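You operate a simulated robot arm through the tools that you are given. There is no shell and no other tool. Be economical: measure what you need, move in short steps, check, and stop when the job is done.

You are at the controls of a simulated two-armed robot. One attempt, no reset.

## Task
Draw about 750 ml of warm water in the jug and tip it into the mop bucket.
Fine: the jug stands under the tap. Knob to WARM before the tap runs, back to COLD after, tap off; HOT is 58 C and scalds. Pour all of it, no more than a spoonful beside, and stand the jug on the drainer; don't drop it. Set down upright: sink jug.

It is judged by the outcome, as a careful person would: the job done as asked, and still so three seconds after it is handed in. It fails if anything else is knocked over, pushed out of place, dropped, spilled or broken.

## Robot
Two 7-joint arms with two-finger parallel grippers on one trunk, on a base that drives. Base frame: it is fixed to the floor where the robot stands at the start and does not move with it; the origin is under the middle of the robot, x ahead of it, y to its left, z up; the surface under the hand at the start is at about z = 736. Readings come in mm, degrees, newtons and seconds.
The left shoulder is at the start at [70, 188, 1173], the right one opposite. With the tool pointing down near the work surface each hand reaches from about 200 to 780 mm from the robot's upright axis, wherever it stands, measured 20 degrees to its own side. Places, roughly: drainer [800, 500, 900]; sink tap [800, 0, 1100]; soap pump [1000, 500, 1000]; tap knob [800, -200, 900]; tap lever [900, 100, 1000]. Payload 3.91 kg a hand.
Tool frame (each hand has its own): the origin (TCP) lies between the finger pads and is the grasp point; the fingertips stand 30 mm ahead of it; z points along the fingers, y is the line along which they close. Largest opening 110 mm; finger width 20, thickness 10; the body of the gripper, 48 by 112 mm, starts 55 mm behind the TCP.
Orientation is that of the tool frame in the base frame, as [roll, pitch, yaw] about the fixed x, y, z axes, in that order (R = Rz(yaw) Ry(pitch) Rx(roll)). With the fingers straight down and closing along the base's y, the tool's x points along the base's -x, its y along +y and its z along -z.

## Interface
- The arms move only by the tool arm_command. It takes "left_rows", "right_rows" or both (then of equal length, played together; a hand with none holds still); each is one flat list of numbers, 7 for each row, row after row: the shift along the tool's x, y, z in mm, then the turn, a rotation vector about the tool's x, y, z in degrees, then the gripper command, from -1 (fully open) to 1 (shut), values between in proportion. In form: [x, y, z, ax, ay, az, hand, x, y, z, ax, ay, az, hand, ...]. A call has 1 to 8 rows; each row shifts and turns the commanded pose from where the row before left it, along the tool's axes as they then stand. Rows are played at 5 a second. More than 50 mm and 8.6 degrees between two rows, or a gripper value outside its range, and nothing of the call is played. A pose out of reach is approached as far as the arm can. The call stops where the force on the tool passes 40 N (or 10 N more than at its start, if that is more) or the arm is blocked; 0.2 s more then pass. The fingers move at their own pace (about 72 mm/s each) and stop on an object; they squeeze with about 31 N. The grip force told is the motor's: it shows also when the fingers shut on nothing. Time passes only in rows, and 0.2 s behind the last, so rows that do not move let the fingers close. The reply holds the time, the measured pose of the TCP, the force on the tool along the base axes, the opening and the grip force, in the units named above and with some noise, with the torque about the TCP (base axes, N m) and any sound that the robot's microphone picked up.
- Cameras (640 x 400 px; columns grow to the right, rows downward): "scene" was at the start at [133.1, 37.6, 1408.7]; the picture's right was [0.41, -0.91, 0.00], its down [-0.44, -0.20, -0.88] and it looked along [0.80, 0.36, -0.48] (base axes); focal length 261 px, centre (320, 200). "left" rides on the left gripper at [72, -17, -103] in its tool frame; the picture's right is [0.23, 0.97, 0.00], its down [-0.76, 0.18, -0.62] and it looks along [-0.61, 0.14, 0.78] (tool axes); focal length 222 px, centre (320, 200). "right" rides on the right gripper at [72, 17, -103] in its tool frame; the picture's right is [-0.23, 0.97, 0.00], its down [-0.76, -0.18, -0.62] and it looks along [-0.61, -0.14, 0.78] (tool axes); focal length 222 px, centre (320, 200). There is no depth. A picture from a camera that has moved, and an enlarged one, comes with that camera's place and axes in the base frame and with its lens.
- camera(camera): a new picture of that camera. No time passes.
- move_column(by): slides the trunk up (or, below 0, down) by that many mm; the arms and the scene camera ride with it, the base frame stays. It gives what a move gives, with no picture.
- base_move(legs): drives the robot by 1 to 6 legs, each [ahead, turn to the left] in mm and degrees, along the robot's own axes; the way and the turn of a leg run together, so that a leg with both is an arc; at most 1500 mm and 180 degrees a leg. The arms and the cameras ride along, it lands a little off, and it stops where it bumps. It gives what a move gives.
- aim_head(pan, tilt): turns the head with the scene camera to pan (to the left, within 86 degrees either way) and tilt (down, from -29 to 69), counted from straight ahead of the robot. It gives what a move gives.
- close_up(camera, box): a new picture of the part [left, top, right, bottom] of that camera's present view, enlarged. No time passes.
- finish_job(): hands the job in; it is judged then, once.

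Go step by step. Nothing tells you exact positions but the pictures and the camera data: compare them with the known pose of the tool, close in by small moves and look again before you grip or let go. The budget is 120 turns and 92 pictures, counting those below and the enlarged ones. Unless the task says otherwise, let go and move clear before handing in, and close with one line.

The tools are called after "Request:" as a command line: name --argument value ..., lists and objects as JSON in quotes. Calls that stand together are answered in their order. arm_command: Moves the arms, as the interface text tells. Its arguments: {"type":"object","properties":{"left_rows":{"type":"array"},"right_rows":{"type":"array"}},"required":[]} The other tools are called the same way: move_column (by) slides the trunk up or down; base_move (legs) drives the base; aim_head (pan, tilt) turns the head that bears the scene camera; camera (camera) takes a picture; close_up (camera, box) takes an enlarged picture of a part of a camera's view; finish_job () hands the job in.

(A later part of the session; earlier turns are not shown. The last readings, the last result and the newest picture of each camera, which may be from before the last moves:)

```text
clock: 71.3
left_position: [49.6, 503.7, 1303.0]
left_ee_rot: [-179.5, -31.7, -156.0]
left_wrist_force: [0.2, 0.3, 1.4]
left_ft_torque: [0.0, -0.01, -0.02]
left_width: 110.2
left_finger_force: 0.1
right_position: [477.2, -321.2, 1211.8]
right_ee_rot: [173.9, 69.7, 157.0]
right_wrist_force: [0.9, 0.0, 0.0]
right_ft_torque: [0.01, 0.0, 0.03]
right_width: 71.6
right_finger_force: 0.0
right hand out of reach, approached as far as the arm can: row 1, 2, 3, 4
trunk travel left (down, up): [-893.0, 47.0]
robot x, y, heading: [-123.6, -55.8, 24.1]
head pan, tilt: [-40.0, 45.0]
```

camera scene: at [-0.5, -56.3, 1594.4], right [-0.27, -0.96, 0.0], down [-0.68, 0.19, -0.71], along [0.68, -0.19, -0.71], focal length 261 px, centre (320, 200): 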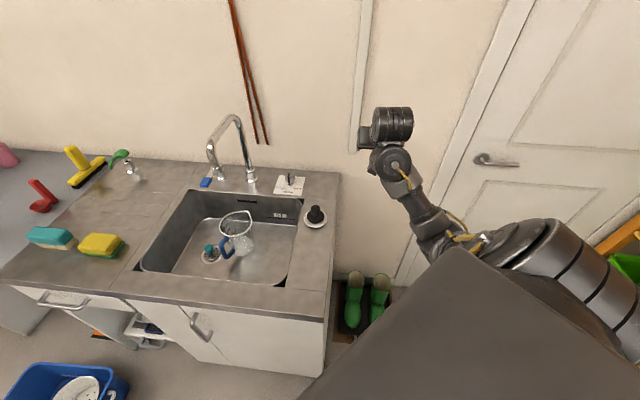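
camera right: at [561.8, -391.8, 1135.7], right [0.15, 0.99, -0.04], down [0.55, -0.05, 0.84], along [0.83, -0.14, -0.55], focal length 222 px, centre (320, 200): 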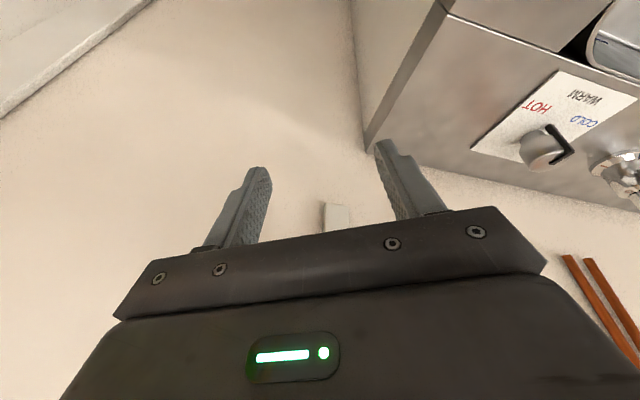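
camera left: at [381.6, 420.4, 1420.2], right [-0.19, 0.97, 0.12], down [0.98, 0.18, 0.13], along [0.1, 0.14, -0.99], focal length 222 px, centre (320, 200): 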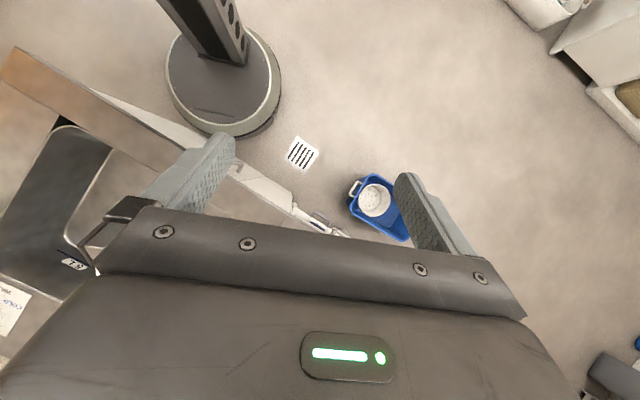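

The right arm is folded enough. I drive forward again to the counter and turn right to about −20° heading so the left shoulder is near the lever.

Request:
base_move --legs '[[122, 0], [0, -44]]'

Request:
aim_head --pan 35 --tilt 45

Request:
camera --camera "scene"

Request:
camera --camera "left"

```text
clock: 74.6
left_position: [503.0, 272.1, 1301.7]
left_ee_rot: [-179.5, -31.6, 159.5]
left_wrist_force: [0.4, 0.3, 0.5]
left_ft_torque: [-0.01, 0.0, -0.02]
left_width: 109.9
left_finger_force: 0.1
right_position: [228.9, -615.7, 1211.8]
right_ee_rot: [174.0, 69.9, 112.5]
right_wrist_force: [-0.3, 0.5, 0.5]
right_ft_torque: [0.0, 0.02, -0.01]
right_width: 71.6
right_finger_force: 0.1
trunk travel left (down, up): [-893.0, 47.0]
robot x, y, heading: [-14.0, -6.9, -20.6]
head pan, tilt: [-40.0, 45.0]
```

```text
clock: 76.1
left_position: [501.7, 272.4, 1302.6]
left_ee_rot: [-179.6, -31.6, 159.5]
left_wrist_force: [-0.2, 0.2, 0.6]
left_ft_torque: [-0.03, -0.01, 0.0]
left_width: 109.9
left_finger_force: 0.0
right_position: [229.1, -616.8, 1211.5]
right_ee_rot: [173.9, 69.8, 112.4]
right_wrist_force: [0.1, -0.3, -0.4]
right_ft_torque: [0.02, -0.01, 0.02]
right_width: 71.6
right_finger_force: 0.1
trunk travel left (down, up): [-893.0, 47.0]
robot x, y, heading: [-13.9, -5.1, -20.7]
head pan, tilt: [35.0, 45.0]
```

```text
39 pictures are left
camera scene: at [111.9, -3.2, 1594.4], right [0.25, -0.97, 0.0], down [-0.68, -0.18, -0.71], along [0.68, 0.18, -0.71], focal length 261 px, centre (320, 200)
```

scene: 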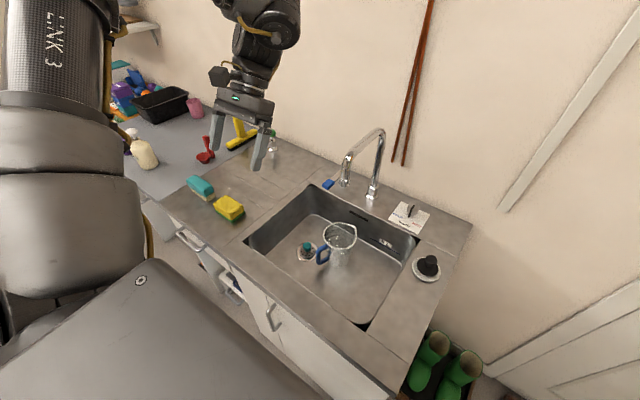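

```text
38 pictures are left
camera left: at [488.4, 258.3, 1430.4], right [0.16, 0.98, 0.11], down [0.98, -0.17, 0.13], along [0.15, 0.09, -0.98], focal length 222 px, centre (320, 200)
```

left: 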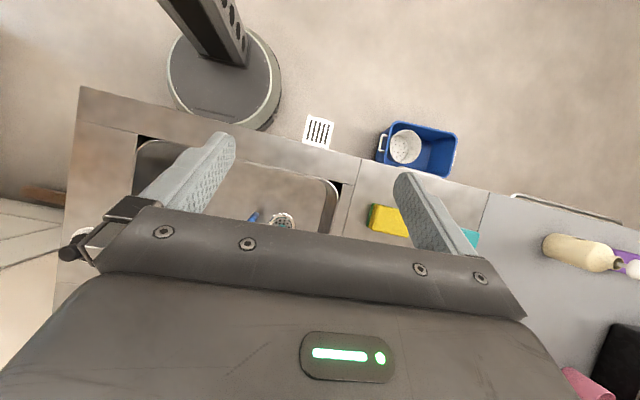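

The left arm is well placed. I level the left hand and bring it toward the lever to inspect it.

Request:
arm_command --left_rows '[0, 0, 0, 0, -8, 0, -1, 0, 0, 0, 0, -8, 0, -1, 0, 0, 0, 0, -8, 0, -1, 0, 0, 0, 0, -7.6, 0, -1]'

Request:
arm_command --left_rows '[-33, 0, 28, 0, 0, 0, -0.4, -33, 0, 28, 0, 0, 0, -0.4, -33, 0, 28, 0, 0, 0, -0.4, -33, 0, 28, 0, 0, 0, -0.4, -33, 0, 28, 0, 0, 0, -0.4, -33, 0, 28, 0, 0, 0, -0.4]'

Request:
camera --camera "left"

```text
clock: 77.1
left_position: [500.4, 273.4, 1303.6]
left_ee_rot: [-179.6, 0.2, 159.8]
left_wrist_force: [0.0, 0.2, 0.2]
left_ft_torque: [0.02, 0.0, 0.0]
left_width: 110.0
left_finger_force: 0.0
right_position: [226.4, -614.5, 1213.7]
right_ee_rot: [173.8, 69.9, 112.3]
right_wrist_force: [0.8, -0.7, 0.4]
right_ft_torque: [-0.01, 0.02, 0.03]
right_width: 71.7
right_finger_force: 0.0
trunk travel left (down, up): [-893.0, 47.0]
robot x, y, heading: [-12.5, -5.7, -20.4]
head pan, tilt: [35.0, 45.0]
```

```text
clock: 78.5
left_position: [690.5, 200.9, 1133.3]
left_ee_rot: [-179.5, -0.1, 159.8]
left_wrist_force: [0.5, 0.1, -0.6]
left_ft_torque: [-0.02, -0.01, -0.02]
left_width: 76.8
left_finger_force: 0.0
right_position: [230.8, -616.3, 1209.6]
right_ee_rot: [174.1, 69.7, 112.6]
right_wrist_force: [0.6, 0.9, 0.7]
right_ft_torque: [-0.03, -0.01, -0.04]
right_width: 71.6
right_finger_force: 0.1
trunk travel left (down, up): [-893.0, 47.0]
robot x, y, heading: [-15.2, -7.0, -20.3]
head pan, tilt: [35.0, 45.0]
```

```text
37 pictures are left
camera left: at [616.3, 210.3, 1237.9], right [0.12, 0.99, -0.01], down [0.78, -0.09, 0.62], along [0.62, -0.08, -0.78], focal length 222 px, centre (320, 200)
```

left: 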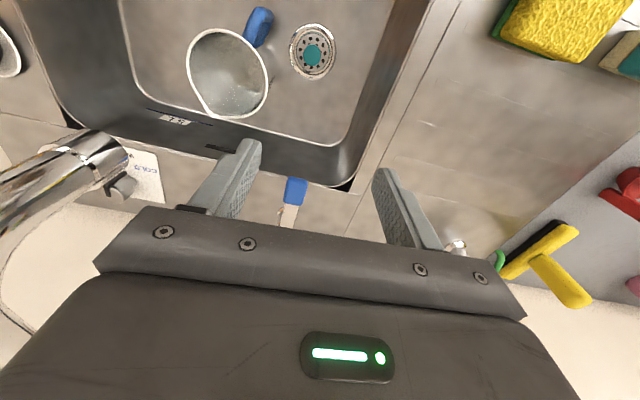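

The lever points straight out to the front (≈160°) with its blue grip at ≈(801,148,973), aligned with my hand. I move above it.

Request:
arm_command --left_rows '[-30.5, -2.8, 24, 0, 0, 0, -0.4, -30.5, -2.8, 24, 0, 0, 0, -0.4, -30.5, -2.8, 24, 0, 0, 0, -0.4, -30.5, -2.8, 24, 0, 0, 0, -0.4]'

Request:
camera --camera "left"

```text
clock: 79.5
left_position: [704.6, 198.6, 1108.1]
left_ee_rot: [-179.6, 0.0, 159.8]
left_wrist_force: [0.7, 0.7, -0.8]
left_ft_torque: [-0.01, 0.01, -0.02]
left_width: 77.0
left_finger_force: 0.0
left hand out of reach, approached as far as the arm can: row 1, 2, 3, 4
right_position: [228.4, -616.9, 1212.0]
right_ee_rot: [173.9, 69.7, 112.5]
right_wrist_force: [-0.2, -0.4, 0.3]
right_ft_torque: [0.03, -0.03, -0.02]
right_width: 71.8
right_finger_force: 0.0
trunk travel left (down, up): [-893.0, 47.0]
robot x, y, heading: [-17.1, -4.6, -20.2]
head pan, tilt: [35.0, 45.0]
```

```text
36 pictures are left
camera left: at [630.6, 208.2, 1213.0], right [0.12, 0.99, -0.01], down [0.78, -0.09, 0.62], along [0.62, -0.08, -0.78], focal length 222 px, centre (320, 200)
```

left: 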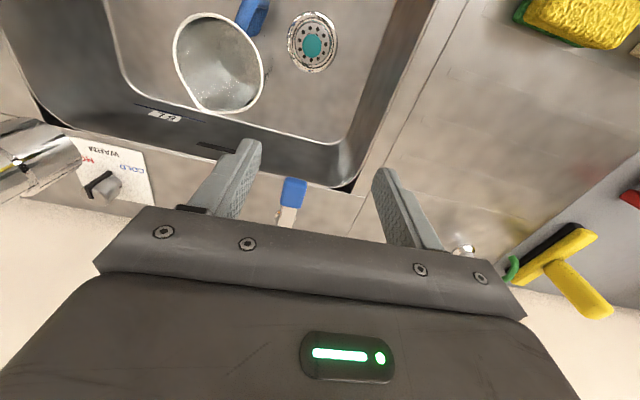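

Request:
arm_command --left_rows '[0, 0, 0, 0, -8, 0, -0.4, 0, 0, 0, 0, -8, 0, -0.4, -10, 0, 20, 0, 0, 0, -0.4, -25, -3, 20, 0, 0, 0, -0.4, -25, -3, 20, 0, 0, 0, -0.4, -20, -3, 20, 0, 0, 0, -0.4]'

```text
clock: 80.9
left_position: [747.5, 182.9, 1091.1]
left_ee_rot: [-179.6, 16.0, 160.0]
left_wrist_force: [0.8, 0.7, 0.5]
left_ft_torque: [0.01, -0.01, -0.04]
left_width: 76.9
left_finger_force: 0.1
left hand out of reach, approached as far as the arm can: row 4, 5, 6
right_position: [228.6, -615.1, 1211.7]
right_ee_rot: [174.0, 69.8, 112.5]
right_wrist_force: [0.1, 0.2, -0.5]
right_ft_torque: [0.0, 0.01, -0.01]
right_width: 71.4
right_finger_force: 0.1
trunk travel left (down, up): [-893.0, 47.0]
robot x, y, heading: [-13.8, 0.7, -20.4]
head pan, tilt: [35.0, 45.0]
```

Request:
arm_command --left_rows '[7, 0, 24, 0, 0, 0, -0.4, 7, 0, 24, 0, 0, 0, -0.4, 7, 0, 24, 0, 0, 0, -0.4]'

Request:
camera --camera "scene"

```text
clock: 81.7
left_position: [715.9, 199.3, 1053.8]
left_ee_rot: [-179.6, 16.0, 159.8]
left_wrist_force: [0.2, -1.1, -0.1]
left_ft_torque: [-0.01, -0.05, 0.0]
left_width: 77.0
left_finger_force: 0.0
left hand out of reach, approached as far as the arm can: row 1, 2, 3
right_position: [228.5, -616.7, 1210.7]
right_ee_rot: [173.9, 69.7, 112.4]
right_wrist_force: [-0.2, -1.1, -1.4]
right_ft_torque: [-0.01, -0.03, 0.01]
right_width: 71.7
right_finger_force: 0.1
trunk travel left (down, up): [-893.0, 47.0]
robot x, y, heading: [-11.2, -5.6, -20.3]
head pan, tilt: [35.0, 45.0]
```

```text
35 pictures are left
camera scene: at [112.1, -3.5, 1594.4], right [0.25, -0.97, 0.0], down [-0.68, -0.18, -0.71], along [0.68, 0.18, -0.71], focal length 261 px, centre (320, 200)
```

scene: 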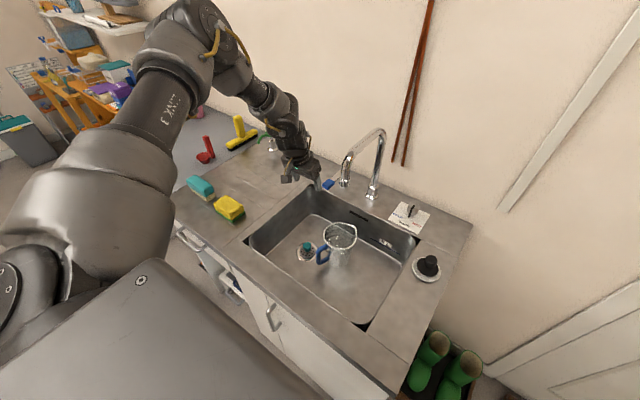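

Going straight down pulls the hand back, so I use the trick that worked before: tilt the fingers well forward (they then meet the lever end-on).

Request:
arm_command --left_rows '[0, 0, 0, 0, -8, 0, -0.4, 0, 0, 0, 0, -8, 0, -0.4, 0, 0, 0, 0, -8, 0, -0.4, 0, 0, 0, 0, -8, 0, -0.4, 0, 0, 0, 0, -8, 0, -0.4]'

Request:
camera --camera "left"

```text
clock: 82.9
left_position: [723.9, 231.8, 1075.9]
left_ee_rot: [-179.3, 52.0, 160.4]
left_wrist_force: [-0.4, 0.0, 0.5]
left_ft_torque: [-0.04, 0.03, 0.0]
left_width: 76.7
left_finger_force: 0.1
left hand out of reach, approached as far as the arm can: row 4, 5
right_position: [226.7, -615.5, 1212.4]
right_ee_rot: [173.9, 69.7, 112.3]
right_wrist_force: [-0.4, -0.1, 0.5]
right_ft_torque: [-0.01, -0.03, -0.01]
right_width: 71.7
right_finger_force: 0.1
trunk travel left (down, up): [-893.0, 47.0]
robot x, y, heading: [-13.1, -8.8, -20.1]
head pan, tilt: [35.0, 45.0]
```

```text
34 pictures are left
camera left: at [598.5, 259.3, 1083.4], right [0.21, 0.96, -0.19], down [0.04, 0.18, 0.98], along [0.98, -0.21, 0.0], focal length 222 px, centre (320, 200)
```

left: 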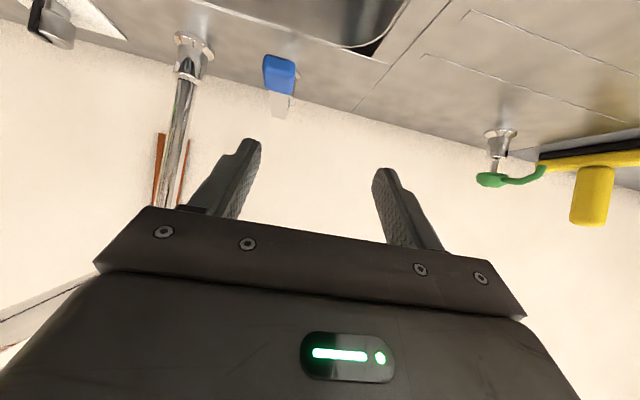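

Request:
arm_command --left_rows '[11, -26, 25, 0, 0, 0, -0.4, 11, -26, 25, 0, 0, 0, -0.4]'

Request:
camera --camera "left"

```text
clock: 83.5
left_position: [723.1, 217.7, 1071.4]
left_ee_rot: [-179.5, 52.1, 160.3]
left_wrist_force: [1.1, 0.2, -0.2]
left_ft_torque: [-0.01, -0.04, -0.05]
left_width: 76.9
left_finger_force: 0.0
left hand out of reach, approached as far as the arm can: row 1, 2
right_position: [227.5, -615.8, 1211.3]
right_ee_rot: [173.9, 69.7, 112.4]
right_wrist_force: [0.1, -0.6, 0.1]
right_ft_torque: [-0.02, 0.02, -0.02]
right_width: 71.6
right_finger_force: 0.1
trunk travel left (down, up): [-893.0, 47.0]
robot x, y, heading: [-15.3, -7.3, -20.4]
head pan, tilt: [35.0, 45.0]
```

```text
33 pictures are left
camera left: at [599.3, 245.1, 1080.1], right [0.21, 0.96, -0.19], down [0.04, 0.18, 0.98], along [0.98, -0.21, 0.0], focal length 222 px, centre (320, 200)
```

left: 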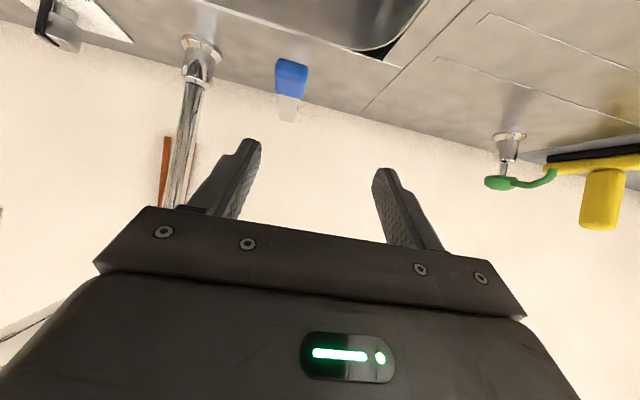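

I use trunk and base as extra freedom: lower the trunk 80 mm and turn 5° right, then try the hand again.

Request:
move_column --by -80

Request:
base_move --legs '[[0, -5]]'

Request:
arm_command --left_rows '[0, 0, 12, 0, 0, 0, -0.4, 0, 0, 12, 0, 0, 0, -0.4]'

Request:
camera --camera "left"

```text
clock: 84.7
left_position: [723.9, 219.0, 992.8]
left_ee_rot: [-179.4, 52.1, 160.2]
left_wrist_force: [0.4, 0.2, -0.3]
left_ft_torque: [0.01, -0.06, 0.01]
left_width: 76.8
left_finger_force: 0.1
right_position: [229.3, -616.5, 1132.1]
right_ee_rot: [173.9, 69.9, 112.4]
right_wrist_force: [0.9, 0.1, -0.4]
right_ft_torque: [-0.01, 0.03, 0.01]
right_width: 71.6
right_finger_force: 0.0
trunk travel left (down, up): [-813.0, 127.0]
robot x, y, heading: [-13.3, -6.1, -20.3]
head pan, tilt: [35.0, 45.0]
```

```text
clock: 85.6
left_position: [741.0, 152.4, 991.8]
left_ee_rot: [-179.3, 51.9, 155.2]
left_wrist_force: [0.0, -0.5, -0.3]
left_ft_torque: [-0.01, 0.01, 0.0]
left_width: 77.1
left_finger_force: 0.1
right_position: [173.2, -633.3, 1132.5]
right_ee_rot: [174.2, 69.8, 107.8]
right_wrist_force: [0.6, 0.2, -0.2]
right_ft_torque: [0.0, 0.0, -0.01]
right_width: 71.5
right_finger_force: 0.1
trunk travel left (down, up): [-813.0, 127.0]
robot x, y, heading: [-12.9, -6.7, -25.7]
head pan, tilt: [35.0, 45.0]
```

```text
clock: 86.2
left_position: [740.9, 151.7, 990.7]
left_ee_rot: [-179.4, 51.9, 155.1]
left_wrist_force: [0.5, -0.8, -0.4]
left_ft_torque: [0.02, -0.01, -0.02]
left_width: 77.0
left_finger_force: 0.0
left hand out of reach, approached as far as the arm can: row 1, 2
right_position: [173.3, -635.2, 1131.9]
right_ee_rot: [174.1, 69.5, 107.7]
right_wrist_force: [0.2, 0.4, -0.2]
right_ft_torque: [-0.02, -0.03, 0.0]
right_width: 71.4
right_finger_force: 0.1
trunk travel left (down, up): [-813.0, 127.0]
robot x, y, heading: [-15.6, -3.5, -25.4]
head pan, tilt: [35.0, 45.0]
```

```text
32 pictures are left
camera left: at [619.7, 189.9, 999.7], right [0.29, 0.94, -0.18], down [0.06, 0.18, 0.98], along [0.96, -0.3, 0.0], focal length 222 px, centre (320, 200)
```

left: 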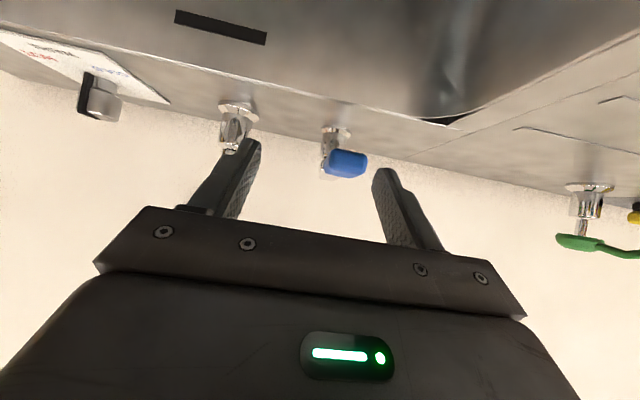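

The lever is now straight ahead, only ~35 mm beyond reach. I try tilting a bit more while extending.

Request:
arm_command --left_rows '[0, 0, 0, 0, -8, 0, -0.4, 0, 0, 0, 0, -8, 0, -0.4, -5, 8, 10, 0, 0, 0, -0.4, -5, 0, 15, 0, 0, 0, -0.4]'

```text
clock: 87.2
left_position: [783.8, 157.3, 1027.9]
left_ee_rot: [-179.2, 60.0, 155.3]
left_wrist_force: [0.7, 0.6, 0.1]
left_ft_torque: [0.01, 0.01, 0.01]
left_width: 76.9
left_finger_force: 0.2
left hand out of reach, approached as far as the arm can: row 1, 2, 3, 4
right_position: [174.1, -636.2, 1131.9]
right_ee_rot: [174.1, 69.7, 107.5]
right_wrist_force: [-0.2, 0.7, 0.5]
right_ft_torque: [0.0, -0.01, -0.01]
right_width: 71.1
right_finger_force: 0.0
trunk travel left (down, up): [-813.0, 127.0]
robot x, y, heading: [-11.5, -4.2, -25.3]
head pan, tilt: [35.0, 45.0]
```

That moved the hand forward and up; now lowering the trunk brings the open fingers down around the lever grip.

Request:
move_column --by -44

Request:
camera --camera "left"

```text
clock: 88.0
left_position: [783.8, 158.1, 983.5]
left_ee_rot: [-179.3, 59.9, 155.2]
left_wrist_force: [0.7, 0.8, -0.4]
left_ft_torque: [0.0, -0.01, 0.0]
left_width: 76.9
left_finger_force: 0.1
right_position: [172.6, -634.8, 1087.0]
right_ee_rot: [174.0, 69.8, 107.4]
right_wrist_force: [-0.2, -0.2, 0.4]
right_ft_torque: [0.01, 0.04, 0.01]
right_width: 71.6
right_finger_force: 0.0
trunk travel left (down, up): [-769.0, 171.0]
robot x, y, heading: [-14.8, -3.2, -25.5]
head pan, tilt: [35.0, 45.0]
```

```text
31 pictures are left
camera left: at [662.9, 194.9, 974.5], right [0.31, 0.93, -0.2], down [-0.07, 0.23, 0.97], along [0.95, -0.29, 0.13], focal length 222 px, centre (320, 200)
```

left: 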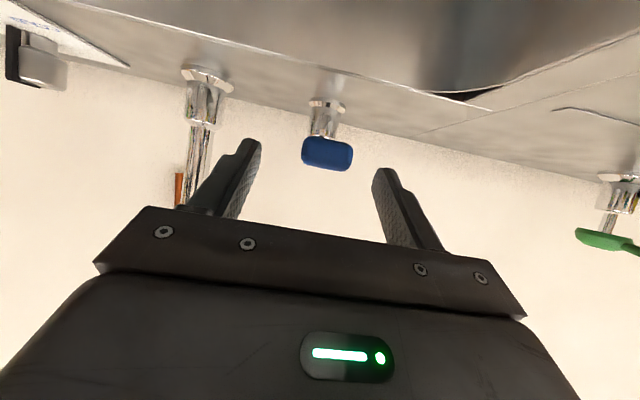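

Request:
arm_command --left_rows '[0, 0, 0, 0, 0, 0, 0.2, 0, 0, 0, 0, 0, 0, 1, 0, 0, 0, 0, 0, 0, 1]'

```text
clock: 88.8
left_position: [785.5, 158.9, 983.2]
left_ee_rot: [-179.3, 60.0, 155.5]
left_wrist_force: [4.6, 3.4, 1.0]
left_ft_torque: [-0.02, -0.14, 1.21]
left_width: 32.0
left_finger_force: 44.5
right_position: [174.9, -634.0, 1086.9]
right_ee_rot: [174.1, 69.6, 107.6]
right_wrist_force: [-0.1, -0.4, -0.8]
right_ft_torque: [0.0, 0.03, 0.0]
right_width: 71.4
right_finger_force: 0.0
trunk travel left (down, up): [-769.0, 171.0]
robot x, y, heading: [-17.0, -7.7, -25.6]
head pan, tilt: [35.0, 45.0]
```

Gripped (32 mm wide grip). I test its motion gently, first a small lift with the trunk.

Request:
move_column --by 6

Request:
camera --camera "scene"

```text
clock: 89.4
left_position: [785.2, 158.6, 984.8]
left_ee_rot: [-179.2, 59.5, 155.4]
left_wrist_force: [4.3, 2.7, -11.8]
left_ft_torque: [0.47, 1.36, 1.14]
left_width: 32.2
left_finger_force: 44.9
right_position: [175.8, -634.6, 1092.1]
right_ee_rot: [174.5, 69.8, 107.8]
right_wrist_force: [0.3, -0.2, 0.0]
right_ft_torque: [0.02, -0.04, 0.04]
right_width: 71.6
right_finger_force: 0.0
trunk travel left (down, up): [-775.0, 165.0]
robot x, y, heading: [-12.8, -5.9, -25.6]
head pan, tilt: [35.0, 45.0]
```

```text
30 pictures are left
camera scene: at [115.5, -13.0, 1475.9], right [0.17, -0.99, 0.0], down [-0.7, -0.12, -0.71], along [0.7, 0.12, -0.71], focal length 261 px, centre (320, 200)
```

scene: 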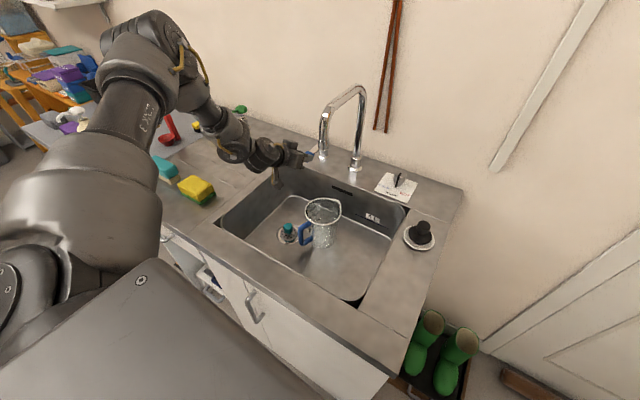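

Lifting is stiff, so the lever turns sideways. I undo the lift and try swinging it to the left about its post.

Request:
move_column --by -6

Request:
arm_command --left_rows '[0, 5, 0, 2.3, 0, 1.3, 1, 0, 5, 0, 2.3, 0, 1.3, 1]'

```text
clock: 89.9
left_position: [784.8, 158.5, 983.0]
left_ee_rot: [-179.0, 60.1, 155.5]
left_wrist_force: [2.3, 6.7, -1.8]
left_ft_torque: [0.08, 0.11, 1.14]
left_width: 32.0
left_finger_force: 45.0
right_position: [173.4, -634.6, 1087.8]
right_ee_rot: [174.3, 69.9, 107.6]
right_wrist_force: [-0.1, -0.9, 1.1]
right_ft_torque: [0.01, 0.0, 0.02]
right_width: 71.6
right_finger_force: 0.1
trunk travel left (down, up): [-769.0, 171.0]
robot x, y, heading: [-13.6, -7.7, -25.5]
head pan, tilt: [35.0, 45.0]
```

```text
clock: 90.5
left_position: [787.4, 160.0, 987.6]
left_ee_rot: [-179.1, 59.8, 149.7]
left_wrist_force: [-12.0, -17.1, -7.6]
left_ft_torque: [0.12, 1.27, 0.53]
left_width: 34.4
left_finger_force: 45.1
left hand out of reach, approached as far as the arm can: row 2
right_position: [171.3, -637.3, 1087.0]
right_ee_rot: [173.7, 69.6, 107.1]
right_wrist_force: [-0.1, 0.6, 0.0]
right_ft_torque: [0.05, 0.03, 0.05]
right_width: 71.6
right_finger_force: 0.1
trunk travel left (down, up): [-769.0, 171.0]
robot x, y, heading: [-12.3, -5.3, -25.6]
head pan, tilt: [35.0, 45.0]
```

That way is against the stop. I try the other way (to the right).

Request:
arm_command --left_rows '[0, -5, 0, -2.3, 0, -1.3, 1, 0, -5, 0, -2.3, 0, -1.3, 1, 0, -5, 0, -2.3, 0, -1.3, 1, 0, -5, 0, -2.3, 0, -1.3, 1]'

```text
clock: 91.5
left_position: [784.2, 157.4, 986.9]
left_ee_rot: [-179.9, 60.3, 160.8]
left_wrist_force: [12.1, 24.4, 6.5]
left_ft_torque: [0.4, -1.3, -0.33]
left_width: 31.9
left_finger_force: 45.0
right_position: [174.9, -633.1, 1089.3]
right_ee_rot: [174.1, 69.9, 107.5]
right_wrist_force: [0.1, 0.5, 0.2]
right_ft_torque: [0.02, 0.02, 0.0]
right_width: 71.3
right_finger_force: 0.1
trunk travel left (down, up): [-769.0, 171.0]
robot x, y, heading: [-11.7, -8.9, -25.2]
head pan, tilt: [35.0, 45.0]
```

Both sideways directions are stiff at ~25 N. I recentre, then try lifting with more travel.

Request:
arm_command --left_rows '[0, 5, 0, 2.3, 0, 1.3, 1, 0, 5, 0, 2.3, 0, 1.3, 1]'

Request:
move_column --by 16

```text
clock: 91.9
left_position: [783.7, 157.8, 986.6]
left_ee_rot: [179.7, 59.9, 158.0]
left_wrist_force: [0.1, 16.8, 3.1]
left_ft_torque: [0.01, -0.19, -0.96]
left_width: 31.5
left_finger_force: 44.6
right_position: [172.7, -635.8, 1087.3]
right_ee_rot: [173.8, 69.9, 107.3]
right_wrist_force: [1.0, -0.3, -1.4]
right_ft_torque: [-0.02, -0.03, 0.0]
right_width: 71.5
right_finger_force: 0.1
trunk travel left (down, up): [-769.0, 171.0]
robot x, y, heading: [-15.7, -5.3, -25.2]
head pan, tilt: [35.0, 45.0]
stopped in row 2 (right hand): the arm was blocked; the commanded pose is now the measured one
```

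```text
clock: 92.6
left_position: [786.6, 156.8, 1001.1]
left_ee_rot: [-179.8, 59.8, 158.3]
left_wrist_force: [7.5, 11.5, -9.5]
left_ft_torque: [0.96, 0.81, -0.57]
left_width: 31.5
left_finger_force: 45.2
right_position: [176.2, -634.5, 1103.4]
right_ee_rot: [174.5, 69.8, 107.8]
right_wrist_force: [-0.3, -0.6, 0.5]
right_ft_torque: [-0.02, 0.05, -0.02]
right_width: 71.4
right_finger_force: 0.1
trunk travel left (down, up): [-785.0, 155.0]
robot x, y, heading: [-14.0, -2.9, -25.2]
head pan, tilt: [35.0, 45.0]
```

The hand rose 14 mm with little force; I look whether the lever came with it.

Request:
camera --camera "left"

Request:
close_up --camera "scene" --box '[240, 80, 440, 260]'

```text
29 pictures are left
camera left: at [662.5, 187.5, 990.2], right [0.26, 0.95, -0.2], down [-0.08, 0.22, 0.97], along [0.96, -0.23, 0.13], focal length 222 px, centre (320, 200)
```

left: 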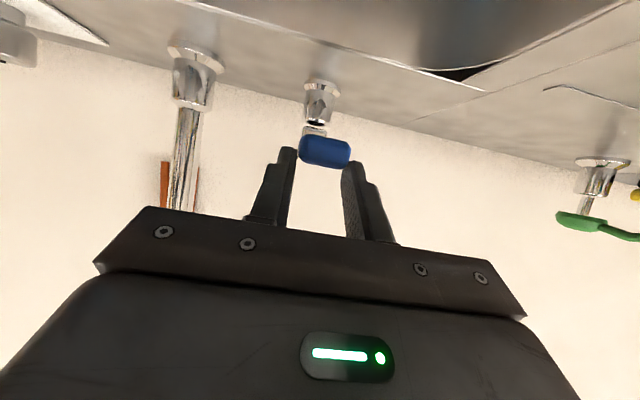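

```text
2.22 times, centred on (340, 170) of scene
camera zoom: at [115.6, -11.0, 1486.0], right [0.17, -0.99, 0.0], down [-0.7, -0.12, -0.7], along [0.69, 0.12, -0.71], focal length 581 px, centre (276, 267)
```

zoom: 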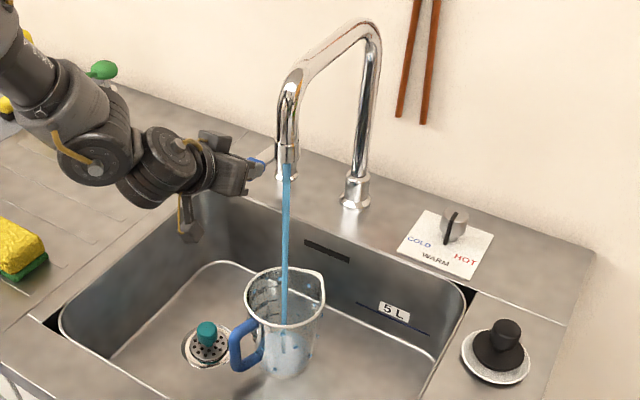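

Water is running into the jug, knob on WARM. I wait briefly and watch the level.

Request:
arm_command --left_rows '[0, 0, 0, 0, 0, 0, 1, 0, 0, 0, 0, 0, 0, 1, 0, 0, 0, 0, 0, 0, 1]'

Request:
close_up --camera "scene" --box '[294, 180, 364, 260]'

```text
clock: 93.4
left_position: [786.6, 158.1, 998.9]
left_ee_rot: [-179.6, 59.9, 158.6]
left_wrist_force: [10.1, 12.4, -9.1]
left_ft_torque: [0.67, 0.69, -0.6]
left_width: 31.1
left_finger_force: 45.0
right_position: [176.2, -633.2, 1104.1]
right_ee_rot: [174.5, 69.9, 107.8]
right_wrist_force: [0.4, -0.4, 0.0]
right_ft_torque: [-0.02, -0.03, -0.01]
right_width: 71.5
right_finger_force: 0.0
trunk travel left (down, up): [-785.0, 155.0]
robot x, y, heading: [-14.6, -4.9, -25.5]
head pan, tilt: [35.0, 45.0]
```

```text
5.00 times, centred on (329, 220) of scene
camera zoom: at [115.7, -10.3, 1486.0], right [0.17, -0.99, 0.0], down [-0.7, -0.12, -0.7], along [0.69, 0.12, -0.71], focal length 1307 px, centre (275, 100)
```

zoom: 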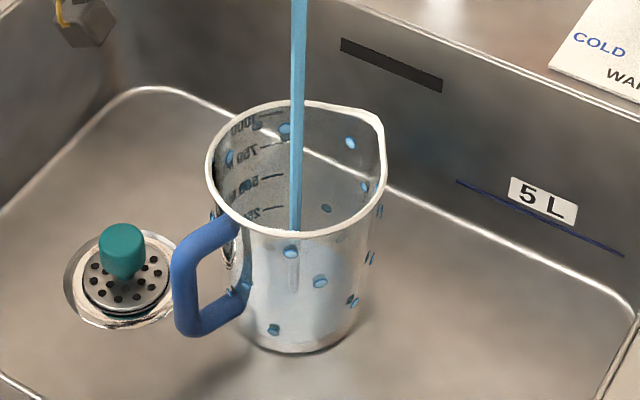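

The jug's marks read 250/500/750/1000; the level is still low. I wait longer.

Request:
arm_command --left_rows '[0, 0, 0, 0, 0, 0, 1, 0, 0, 0, 0, 0, 0, 1, 0, 0, 0, 0, 0, 0, 1, 0, 0, 0, 0, 0, 0, 1, 0, 0, 0, 0, 0, 0, 1, 0, 0, 0, 0, 0, 0, 1, 0, 0, 0, 0, 0, 0, 1, 0, 0, 0, 0, 0, 0, 1]'

Request:
close_up --camera "scene" --box '[294, 180, 364, 260]'

```text
clock: 95.2
left_position: [787.4, 158.3, 1000.0]
left_ee_rot: [-179.6, 59.9, 158.5]
left_wrist_force: [11.6, 14.0, -4.2]
left_ft_torque: [0.41, 0.13, -0.58]
left_width: 31.3
left_finger_force: 45.4
right_position: [176.4, -633.2, 1103.6]
right_ee_rot: [174.4, 69.9, 107.8]
right_wrist_force: [0.2, -0.2, -0.3]
right_ft_torque: [0.0, 0.0, -0.01]
right_width: 71.3
right_finger_force: 0.0
trunk travel left (down, up): [-785.0, 155.0]
robot x, y, heading: [-12.0, -5.0, -25.6]
head pan, tilt: [35.0, 45.0]
```

```text
5.00 times, centred on (329, 220) of scene
camera zoom: at [115.6, -10.0, 1486.1], right [0.17, -0.99, 0.0], down [-0.7, -0.12, -0.7], along [0.69, 0.12, -0.71], focal length 1307 px, centre (275, 100)
```

zoom: 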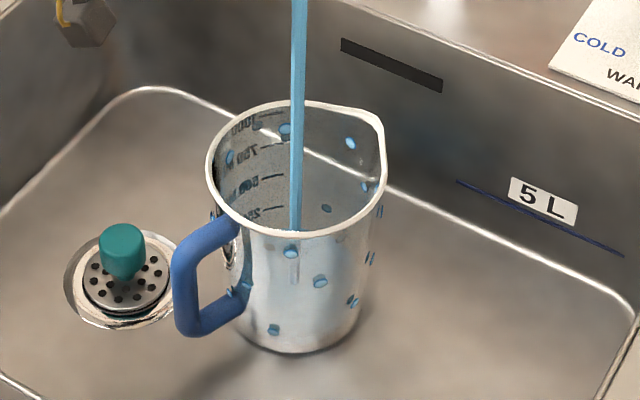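

Request:
arm_command --left_rows '[0, 0, 0, 0, 0, 0, 1, 0, 0, 0, 0, 0, 0, 1, 0, 0, 0, 0, 0, 0, 1, 0, 0, 0, 0, 0, 0, 1, 0, 0, 0, 0, 0, 0, 1, 0, 0, 0, 0, 0, 0, 1, 0, 0, 0, 0, 0, 0, 1, 0, 0, 0, 0, 0, 0, 1]'

Request:
close_up --camera "scene" --box '[294, 180, 364, 260]'

```text
clock: 97.0
left_position: [786.0, 157.5, 1000.3]
left_ee_rot: [-179.6, 60.0, 158.5]
left_wrist_force: [14.9, 13.0, -2.8]
left_ft_torque: [0.18, -0.28, -0.59]
left_width: 31.2
left_finger_force: 45.0
right_position: [176.2, -634.3, 1104.3]
right_ee_rot: [174.5, 69.9, 107.7]
right_wrist_force: [-1.4, 0.7, 0.6]
right_ft_torque: [0.02, 0.03, 0.01]
right_width: 71.5
right_finger_force: 0.0
trunk travel left (down, up): [-785.0, 155.0]
robot x, y, heading: [-11.3, -5.3, -25.5]
head pan, tilt: [35.0, 45.0]
```

```text
5.00 times, centred on (329, 220) of scene
camera zoom: at [115.5, -10.0, 1486.1], right [0.17, -0.99, 0.0], down [-0.7, -0.12, -0.7], along [0.7, 0.12, -0.71], focal length 1307 px, centre (275, 100)
```

zoom: 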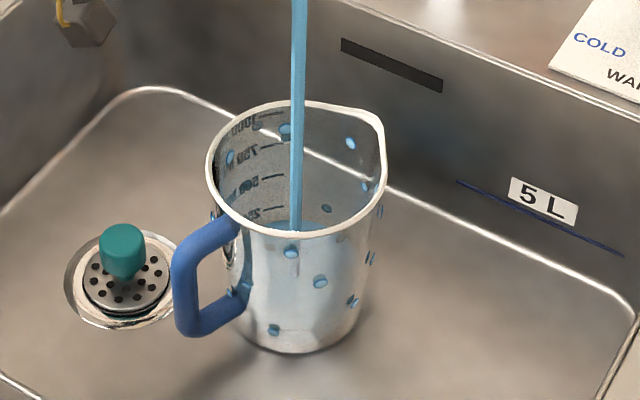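

The surface has just reached ~250 ml after about 5 s (~50 ml/s). I wait another ~7 s in steps.

Request:
arm_command --left_rows '[0, 0, 0, 0, 0, 0, 1, 0, 0, 0, 0, 0, 0, 1, 0, 0, 0, 0, 0, 0, 1, 0, 0, 0, 0, 0, 0, 1, 0, 0, 0, 0, 0, 0, 1, 0, 0, 0, 0, 0, 0, 1, 0, 0, 0, 0, 0, 0, 1, 0, 0, 0, 0, 0, 0, 1]'

Request:
arm_command --left_rows '[0, 0, 0, 0, 0, 0, 1, 0, 0, 0, 0, 0, 0, 1, 0, 0, 0, 0, 0, 0, 1, 0, 0, 0, 0, 0, 0, 1, 0, 0, 0, 0, 0, 0, 1, 0, 0, 0, 0, 0, 0, 1, 0, 0, 0, 0, 0, 0, 1, 0, 0, 0, 0, 0, 0, 1]'

Request:
close_up --camera "scene" --box '[294, 180, 364, 260]'

```text
clock: 98.8
left_position: [786.1, 157.6, 1001.2]
left_ee_rot: [-179.7, 59.9, 158.6]
left_wrist_force: [17.0, 15.9, 1.0]
left_ft_torque: [0.15, -0.63, -0.52]
left_width: 31.2
left_finger_force: 44.6
right_position: [175.6, -634.0, 1104.8]
right_ee_rot: [174.3, 69.9, 107.8]
right_wrist_force: [0.1, -0.4, 0.3]
right_ft_torque: [-0.06, -0.01, 0.01]
right_width: 71.3
right_finger_force: 0.0
trunk travel left (down, up): [-785.0, 155.0]
robot x, y, heading: [-13.7, -4.7, -25.1]
head pan, tilt: [35.0, 45.0]
```

```text
clock: 100.6
left_position: [785.4, 157.4, 999.6]
left_ee_rot: [-179.5, 59.9, 158.5]
left_wrist_force: [17.0, 17.0, -0.5]
left_ft_torque: [0.15, -0.59, -0.52]
left_width: 31.3
left_finger_force: 45.3
right_position: [174.8, -632.4, 1104.8]
right_ee_rot: [174.5, 69.9, 107.8]
right_wrist_force: [1.1, 0.2, 0.1]
right_ft_torque: [0.02, -0.04, -0.03]
right_width: 71.5
right_finger_force: 0.1
trunk travel left (down, up): [-785.0, 155.0]
robot x, y, heading: [-14.6, -4.4, -25.4]
head pan, tilt: [35.0, 45.0]
```

```text
5.00 times, centred on (329, 220) of scene
camera zoom: at [115.8, -8.8, 1486.1], right [0.17, -0.99, 0.0], down [-0.7, -0.12, -0.7], along [0.69, 0.12, -0.71], focal length 1307 px, centre (275, 100)
```

zoom: 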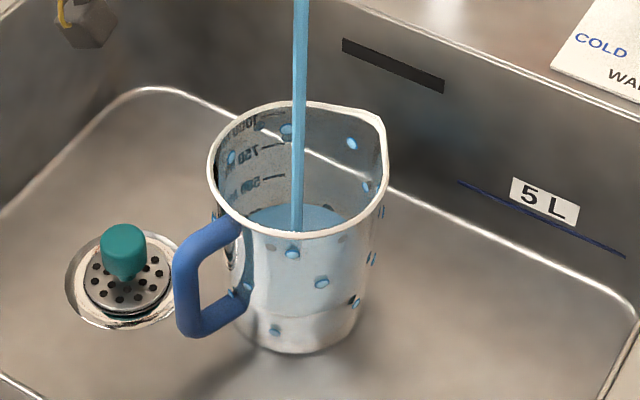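

The level is just at the 250 mark now (~30 ml/s). About 16 s more are needed; I wait in steps.

Request:
arm_command --left_rows '[0, 0, 0, 0, 0, 0, 1, 0, 0, 0, 0, 0, 0, 1, 0, 0, 0, 0, 0, 0, 1, 0, 0, 0, 0, 0, 0, 1, 0, 0, 0, 0, 0, 0, 1, 0, 0, 0, 0, 0, 0, 1, 0, 0, 0, 0, 0, 0, 1, 0, 0, 0, 0, 0, 0, 1]'

Request:
arm_command --left_rows '[0, 0, 0, 0, 0, 0, 1, 0, 0, 0, 0, 0, 0, 1, 0, 0, 0, 0, 0, 0, 1, 0, 0, 0, 0, 0, 0, 1, 0, 0, 0, 0, 0, 0, 1, 0, 0, 0, 0, 0, 0, 1, 0, 0, 0, 0, 0, 0, 1, 0, 0, 0, 0, 0, 0, 1]'

Request:
arm_command --left_rows '[0, 0, 0, 0, 0, 0, 1, 0, 0, 0, 0, 0, 0, 1, 0, 0, 0, 0, 0, 0, 1, 0, 0, 0, 0, 0, 0, 1, 0, 0, 0, 0, 0, 0, 1, 0, 0, 0, 0, 0, 0, 1, 0, 0, 0, 0, 0, 0, 1, 0, 0, 0, 0, 0, 0, 1]'

Request:
arm_command --left_rows '[0, 0, 0, 0, 0, 0, 1, 0, 0, 0, 0, 0, 0, 1, 0, 0, 0, 0, 0, 0, 1, 0, 0, 0, 0, 0, 0, 1, 0, 0, 0, 0, 0, 0, 1, 0, 0, 0, 0, 0, 0, 1, 0, 0, 0, 0, 0, 0, 1, 0, 0, 0, 0, 0, 0, 1]'

Request:
close_up --camera "scene" --box '[294, 180, 364, 260]'

```text
clock: 102.4
left_position: [785.7, 158.6, 1000.2]
left_ee_rot: [-179.5, 59.9, 158.5]
left_wrist_force: [16.7, 15.9, -0.7]
left_ft_torque: [0.25, -0.38, -0.48]
left_width: 31.0
left_finger_force: 44.9
right_position: [175.8, -633.6, 1105.6]
right_ee_rot: [174.5, 69.9, 107.8]
right_wrist_force: [0.3, 0.5, -0.4]
right_ft_torque: [-0.02, 0.0, 0.0]
right_width: 71.2
right_finger_force: 0.1
trunk travel left (down, up): [-785.0, 155.0]
robot x, y, heading: [-12.3, -0.4, -25.3]
head pan, tilt: [35.0, 45.0]
```

```text
clock: 104.2
left_position: [785.2, 156.7, 999.4]
left_ee_rot: [-179.5, 59.8, 158.4]
left_wrist_force: [14.3, 16.1, -2.6]
left_ft_torque: [0.36, -0.14, -0.49]
left_width: 31.1
left_finger_force: 44.5
right_position: [176.2, -632.9, 1104.6]
right_ee_rot: [174.5, 69.9, 107.7]
right_wrist_force: [-0.9, -0.3, 0.0]
right_ft_torque: [0.02, 0.01, 0.01]
right_width: 71.6
right_finger_force: 0.0
trunk travel left (down, up): [-785.0, 155.0]
robot x, y, heading: [-15.8, -2.8, -25.2]
head pan, tilt: [35.0, 45.0]
```

```text
clock: 106.0
left_position: [785.8, 157.0, 1000.5]
left_ee_rot: [-179.6, 59.9, 158.5]
left_wrist_force: [13.0, 16.6, -3.6]
left_ft_torque: [0.37, -0.03, -0.53]
left_width: 31.3
left_finger_force: 44.9
right_position: [176.1, -633.8, 1104.3]
right_ee_rot: [174.5, 69.9, 107.8]
right_wrist_force: [-0.1, 0.2, -0.2]
right_ft_torque: [-0.01, 0.0, 0.04]
right_width: 71.7
right_finger_force: 0.1
trunk travel left (down, up): [-785.0, 155.0]
robot x, y, heading: [-12.5, -4.8, -25.3]
head pan, tilt: [35.0, 45.0]
```

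```text
clock: 107.8
left_position: [785.6, 157.5, 1000.8]
left_ee_rot: [-179.6, 59.9, 158.5]
left_wrist_force: [12.4, 17.7, -2.5]
left_ft_torque: [0.43, -0.02, -0.5]
left_width: 31.1
left_finger_force: 44.4
right_position: [175.7, -633.1, 1104.5]
right_ee_rot: [174.4, 69.9, 107.7]
right_wrist_force: [-0.7, 0.0, -0.2]
right_ft_torque: [0.01, -0.01, -0.02]
right_width: 71.8
right_finger_force: 0.0
trunk travel left (down, up): [-785.0, 155.0]
robot x, y, heading: [-11.5, -0.9, -25.5]
head pan, tilt: [35.0, 45.0]
```

```text
5.00 times, centred on (329, 220) of scene
camera zoom: at [115.9, -7.9, 1486.1], right [0.17, -0.99, 0.0], down [-0.7, -0.12, -0.7], along [0.7, 0.12, -0.71], focal length 1307 px, centre (275, 100)
```

zoom: 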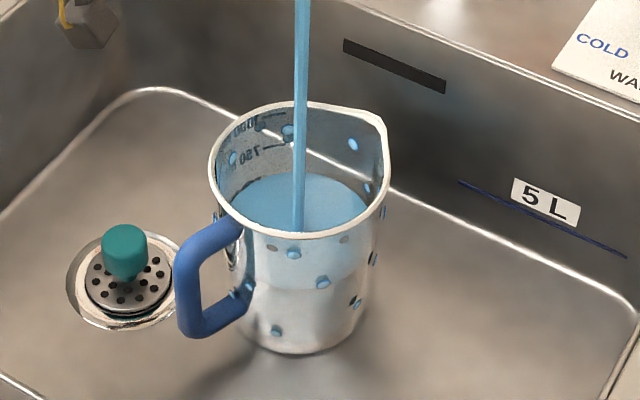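

At the 500 mark now (≈35 ml/s). I wait ~5.4 s more, then check.

Request:
arm_command --left_rows '[0, 0, 0, 0, 0, 0, 1, 0, 0, 0, 0, 0, 0, 1, 0, 0, 0, 0, 0, 0, 1, 0, 0, 0, 0, 0, 0, 1, 0, 0, 0, 0, 0, 0, 1, 0, 0, 0, 0, 0, 0, 1, 0, 0, 0, 0, 0, 0, 1, 0, 0, 0, 0, 0, 0, 1]'

Request:
arm_command --left_rows '[0, 0, 0, 0, 0, 0, 1, 0, 0, 0, 0, 0, 0, 1, 0, 0, 0, 0, 0, 0, 1, 0, 0, 0, 0, 0, 0, 1, 0, 0, 0, 0, 0, 0, 1, 0, 0, 0, 0, 0, 0, 1, 0, 0, 0, 0, 0, 0, 1, 0, 0, 0, 0, 0, 0, 1]'

Request:
arm_command --left_rows '[0, 0, 0, 0, 0, 0, 1, 0, 0, 0, 0, 0, 0, 1, 0, 0, 0, 0, 0, 0, 1, 0, 0, 0, 0, 0, 0, 1, 0, 0, 0, 0, 0, 0, 1, 0, 0, 0, 0, 0, 0, 1]'

Request:
close_up --camera "scene" --box '[294, 180, 364, 260]'

```text
clock: 109.6
left_position: [785.7, 156.6, 999.6]
left_ee_rot: [-179.5, 59.9, 158.5]
left_wrist_force: [12.6, 16.6, -2.0]
left_ft_torque: [0.38, -0.09, -0.5]
left_width: 31.2
left_finger_force: 45.2
right_position: [175.5, -633.6, 1104.1]
right_ee_rot: [174.3, 69.9, 107.7]
right_wrist_force: [-0.1, 0.4, 0.3]
right_ft_torque: [0.02, -0.02, 0.02]
right_width: 71.5
right_finger_force: 0.1
trunk travel left (down, up): [-785.0, 155.0]
robot x, y, heading: [-13.9, -1.9, -25.5]
head pan, tilt: [35.0, 45.0]
```

```text
clock: 111.4
left_position: [785.4, 156.8, 1000.3]
left_ee_rot: [-179.7, 59.9, 158.5]
left_wrist_force: [13.8, 17.5, -3.1]
left_ft_torque: [0.35, -0.16, -0.48]
left_width: 31.1
left_finger_force: 45.6
right_position: [174.1, -633.7, 1105.0]
right_ee_rot: [174.4, 69.9, 107.7]
right_wrist_force: [-0.3, -0.3, -0.3]
right_ft_torque: [0.0, 0.05, -0.04]
right_width: 71.3
right_finger_force: 0.1
trunk travel left (down, up): [-785.0, 155.0]
robot x, y, heading: [-13.7, -4.5, -25.4]
head pan, tilt: [35.0, 45.0]
```

```text
clock: 112.8
left_position: [785.8, 157.7, 999.7]
left_ee_rot: [-179.6, 59.9, 158.5]
left_wrist_force: [13.3, 16.6, -2.5]
left_ft_torque: [0.33, -0.22, -0.5]
left_width: 31.3
left_finger_force: 45.6
right_position: [174.7, -632.2, 1104.3]
right_ee_rot: [174.4, 70.0, 107.8]
right_wrist_force: [0.1, 0.8, 0.9]
right_ft_torque: [-0.01, 0.01, 0.02]
right_width: 71.6
right_finger_force: 0.0
trunk travel left (down, up): [-785.0, 155.0]
robot x, y, heading: [-14.8, -1.6, -25.6]
head pan, tilt: [35.0, 45.0]
```

```text
5.00 times, centred on (329, 220) of scene
camera zoom: at [116.0, -7.3, 1486.1], right [0.17, -0.99, 0.0], down [-0.7, -0.12, -0.7], along [0.7, 0.12, -0.71], focal length 1307 px, centre (275, 100)
```

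zoom: 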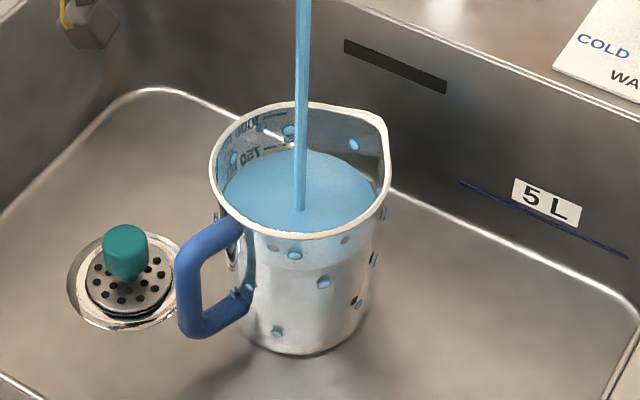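

About 700 ml. I wait 0.8 s more and then lower the lever to shut the tap.

Request:
arm_command --left_rows '[0, 0, 0, 0, 0, 0, 1, 0, 0, 0, 0, 0, 0, 1, 0, 0, 0, 0, 0, 0, 1]'

Request:
move_column --by -19

Request:
close_up --camera "scene" --box '[274, 100, 394, 260]'

```text
clock: 113.6
left_position: [785.9, 158.6, 999.9]
left_ee_rot: [-179.5, 59.9, 158.5]
left_wrist_force: [14.1, 17.6, -1.6]
left_ft_torque: [0.32, -0.28, -0.46]
left_width: 31.3
left_finger_force: 44.6
right_position: [176.0, -632.0, 1105.3]
right_ee_rot: [174.5, 69.9, 107.7]
right_wrist_force: [-0.4, 0.6, 0.0]
right_ft_torque: [0.0, 0.05, 0.0]
right_width: 71.7
right_finger_force: 0.1
trunk travel left (down, up): [-785.0, 155.0]
robot x, y, heading: [-9.8, -4.3, -25.3]
head pan, tilt: [35.0, 45.0]
```

```text
clock: 114.2
left_position: [782.1, 159.0, 983.1]
left_ee_rot: [-179.7, 60.0, 158.6]
left_wrist_force: [5.2, 25.2, 10.9]
left_ft_torque: [0.13, -0.76, -0.22]
left_width: 31.2
left_finger_force: 45.1
right_position: [172.3, -633.4, 1086.3]
right_ee_rot: [173.9, 70.0, 107.3]
right_wrist_force: [-0.2, -0.4, 0.3]
right_ft_torque: [-0.02, 0.01, 0.01]
right_width: 71.6
right_finger_force: 0.1
trunk travel left (down, up): [-766.0, 174.0]
robot x, y, heading: [-13.7, 0.1, -25.1]
head pan, tilt: [35.0, 45.0]
```

```text
2.50 times, centred on (334, 180) of scene
camera zoom: at [111.4, -5.8, 1467.6], right [0.17, -0.99, 0.0], down [-0.7, -0.12, -0.71], along [0.7, 0.12, -0.71], focal length 654 px, centre (285, 250)
```

zoom: 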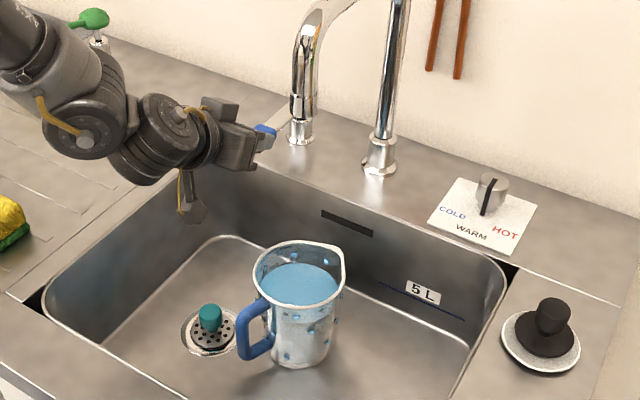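

The tap is off and the jug holds ≈750 ml. I release the lever and back the left hand off along its fingers.

Request:
arm_command --left_rows '[0, 0, 0, 0, 0, 0, 0, 0, 0, 0, 0, 0, 0, -0.4, 0, 0, 0, 0, 0, 0, -0.4, 0, 0, -20, 0, 0, 0, -0.4, 0, 0, -30, 0, 0, 0, -0.4, 0, 0, -30, 0, 0, 0, -0.4, 0, 0, -30, 0, 0, 0, -0.4]'

Request:
move_column --by 100

Request:
camera --camera "scene"

```text
clock: 115.8
left_position: [695.0, 191.9, 1040.7]
left_ee_rot: [-179.8, 60.0, 158.1]
left_wrist_force: [-0.9, -0.4, 0.2]
left_ft_torque: [-0.01, 0.02, 0.0]
left_width: 77.0
left_finger_force: 0.0
right_position: [171.4, -634.5, 1084.1]
right_ee_rot: [173.8, 70.0, 107.1]
right_wrist_force: [0.1, -0.1, 0.6]
right_ft_torque: [-0.03, -0.01, 0.01]
right_width: 71.7
right_finger_force: 0.1
trunk travel left (down, up): [-766.0, 174.0]
robot x, y, heading: [-14.6, -2.3, -25.0]
head pan, tilt: [35.0, 45.0]
```

```text
clock: 117.2
left_position: [696.5, 192.1, 1139.0]
left_ee_rot: [-179.9, 60.0, 158.2]
left_wrist_force: [-0.3, 0.1, -0.3]
left_ft_torque: [0.0, 0.0, -0.01]
left_width: 77.1
left_finger_force: 0.1
right_position: [172.5, -635.8, 1184.4]
right_ee_rot: [174.0, 69.8, 107.2]
right_wrist_force: [1.0, 0.4, 0.3]
right_ft_torque: [0.04, -0.04, 0.01]
right_width: 71.5
right_finger_force: 0.1
trunk travel left (down, up): [-866.0, 74.0]
robot x, y, heading: [-11.8, -1.1, -25.2]
head pan, tilt: [35.0, 45.0]
```

```text
20 pictures are left
camera scene: at [113.1, -11.1, 1567.3], right [0.17, -0.99, 0.0], down [-0.7, -0.12, -0.71], along [0.7, 0.12, -0.71], focal length 261 px, centre (320, 200)
```

scene: 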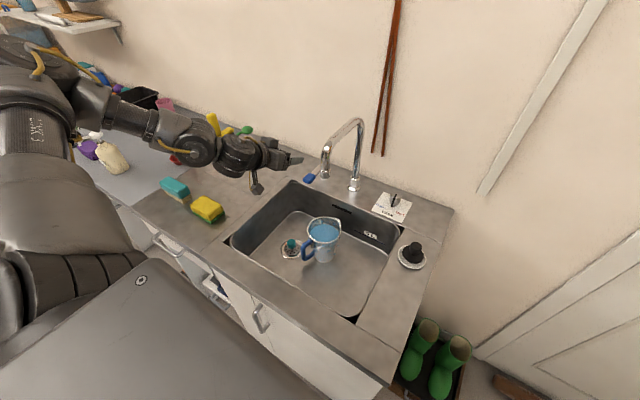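

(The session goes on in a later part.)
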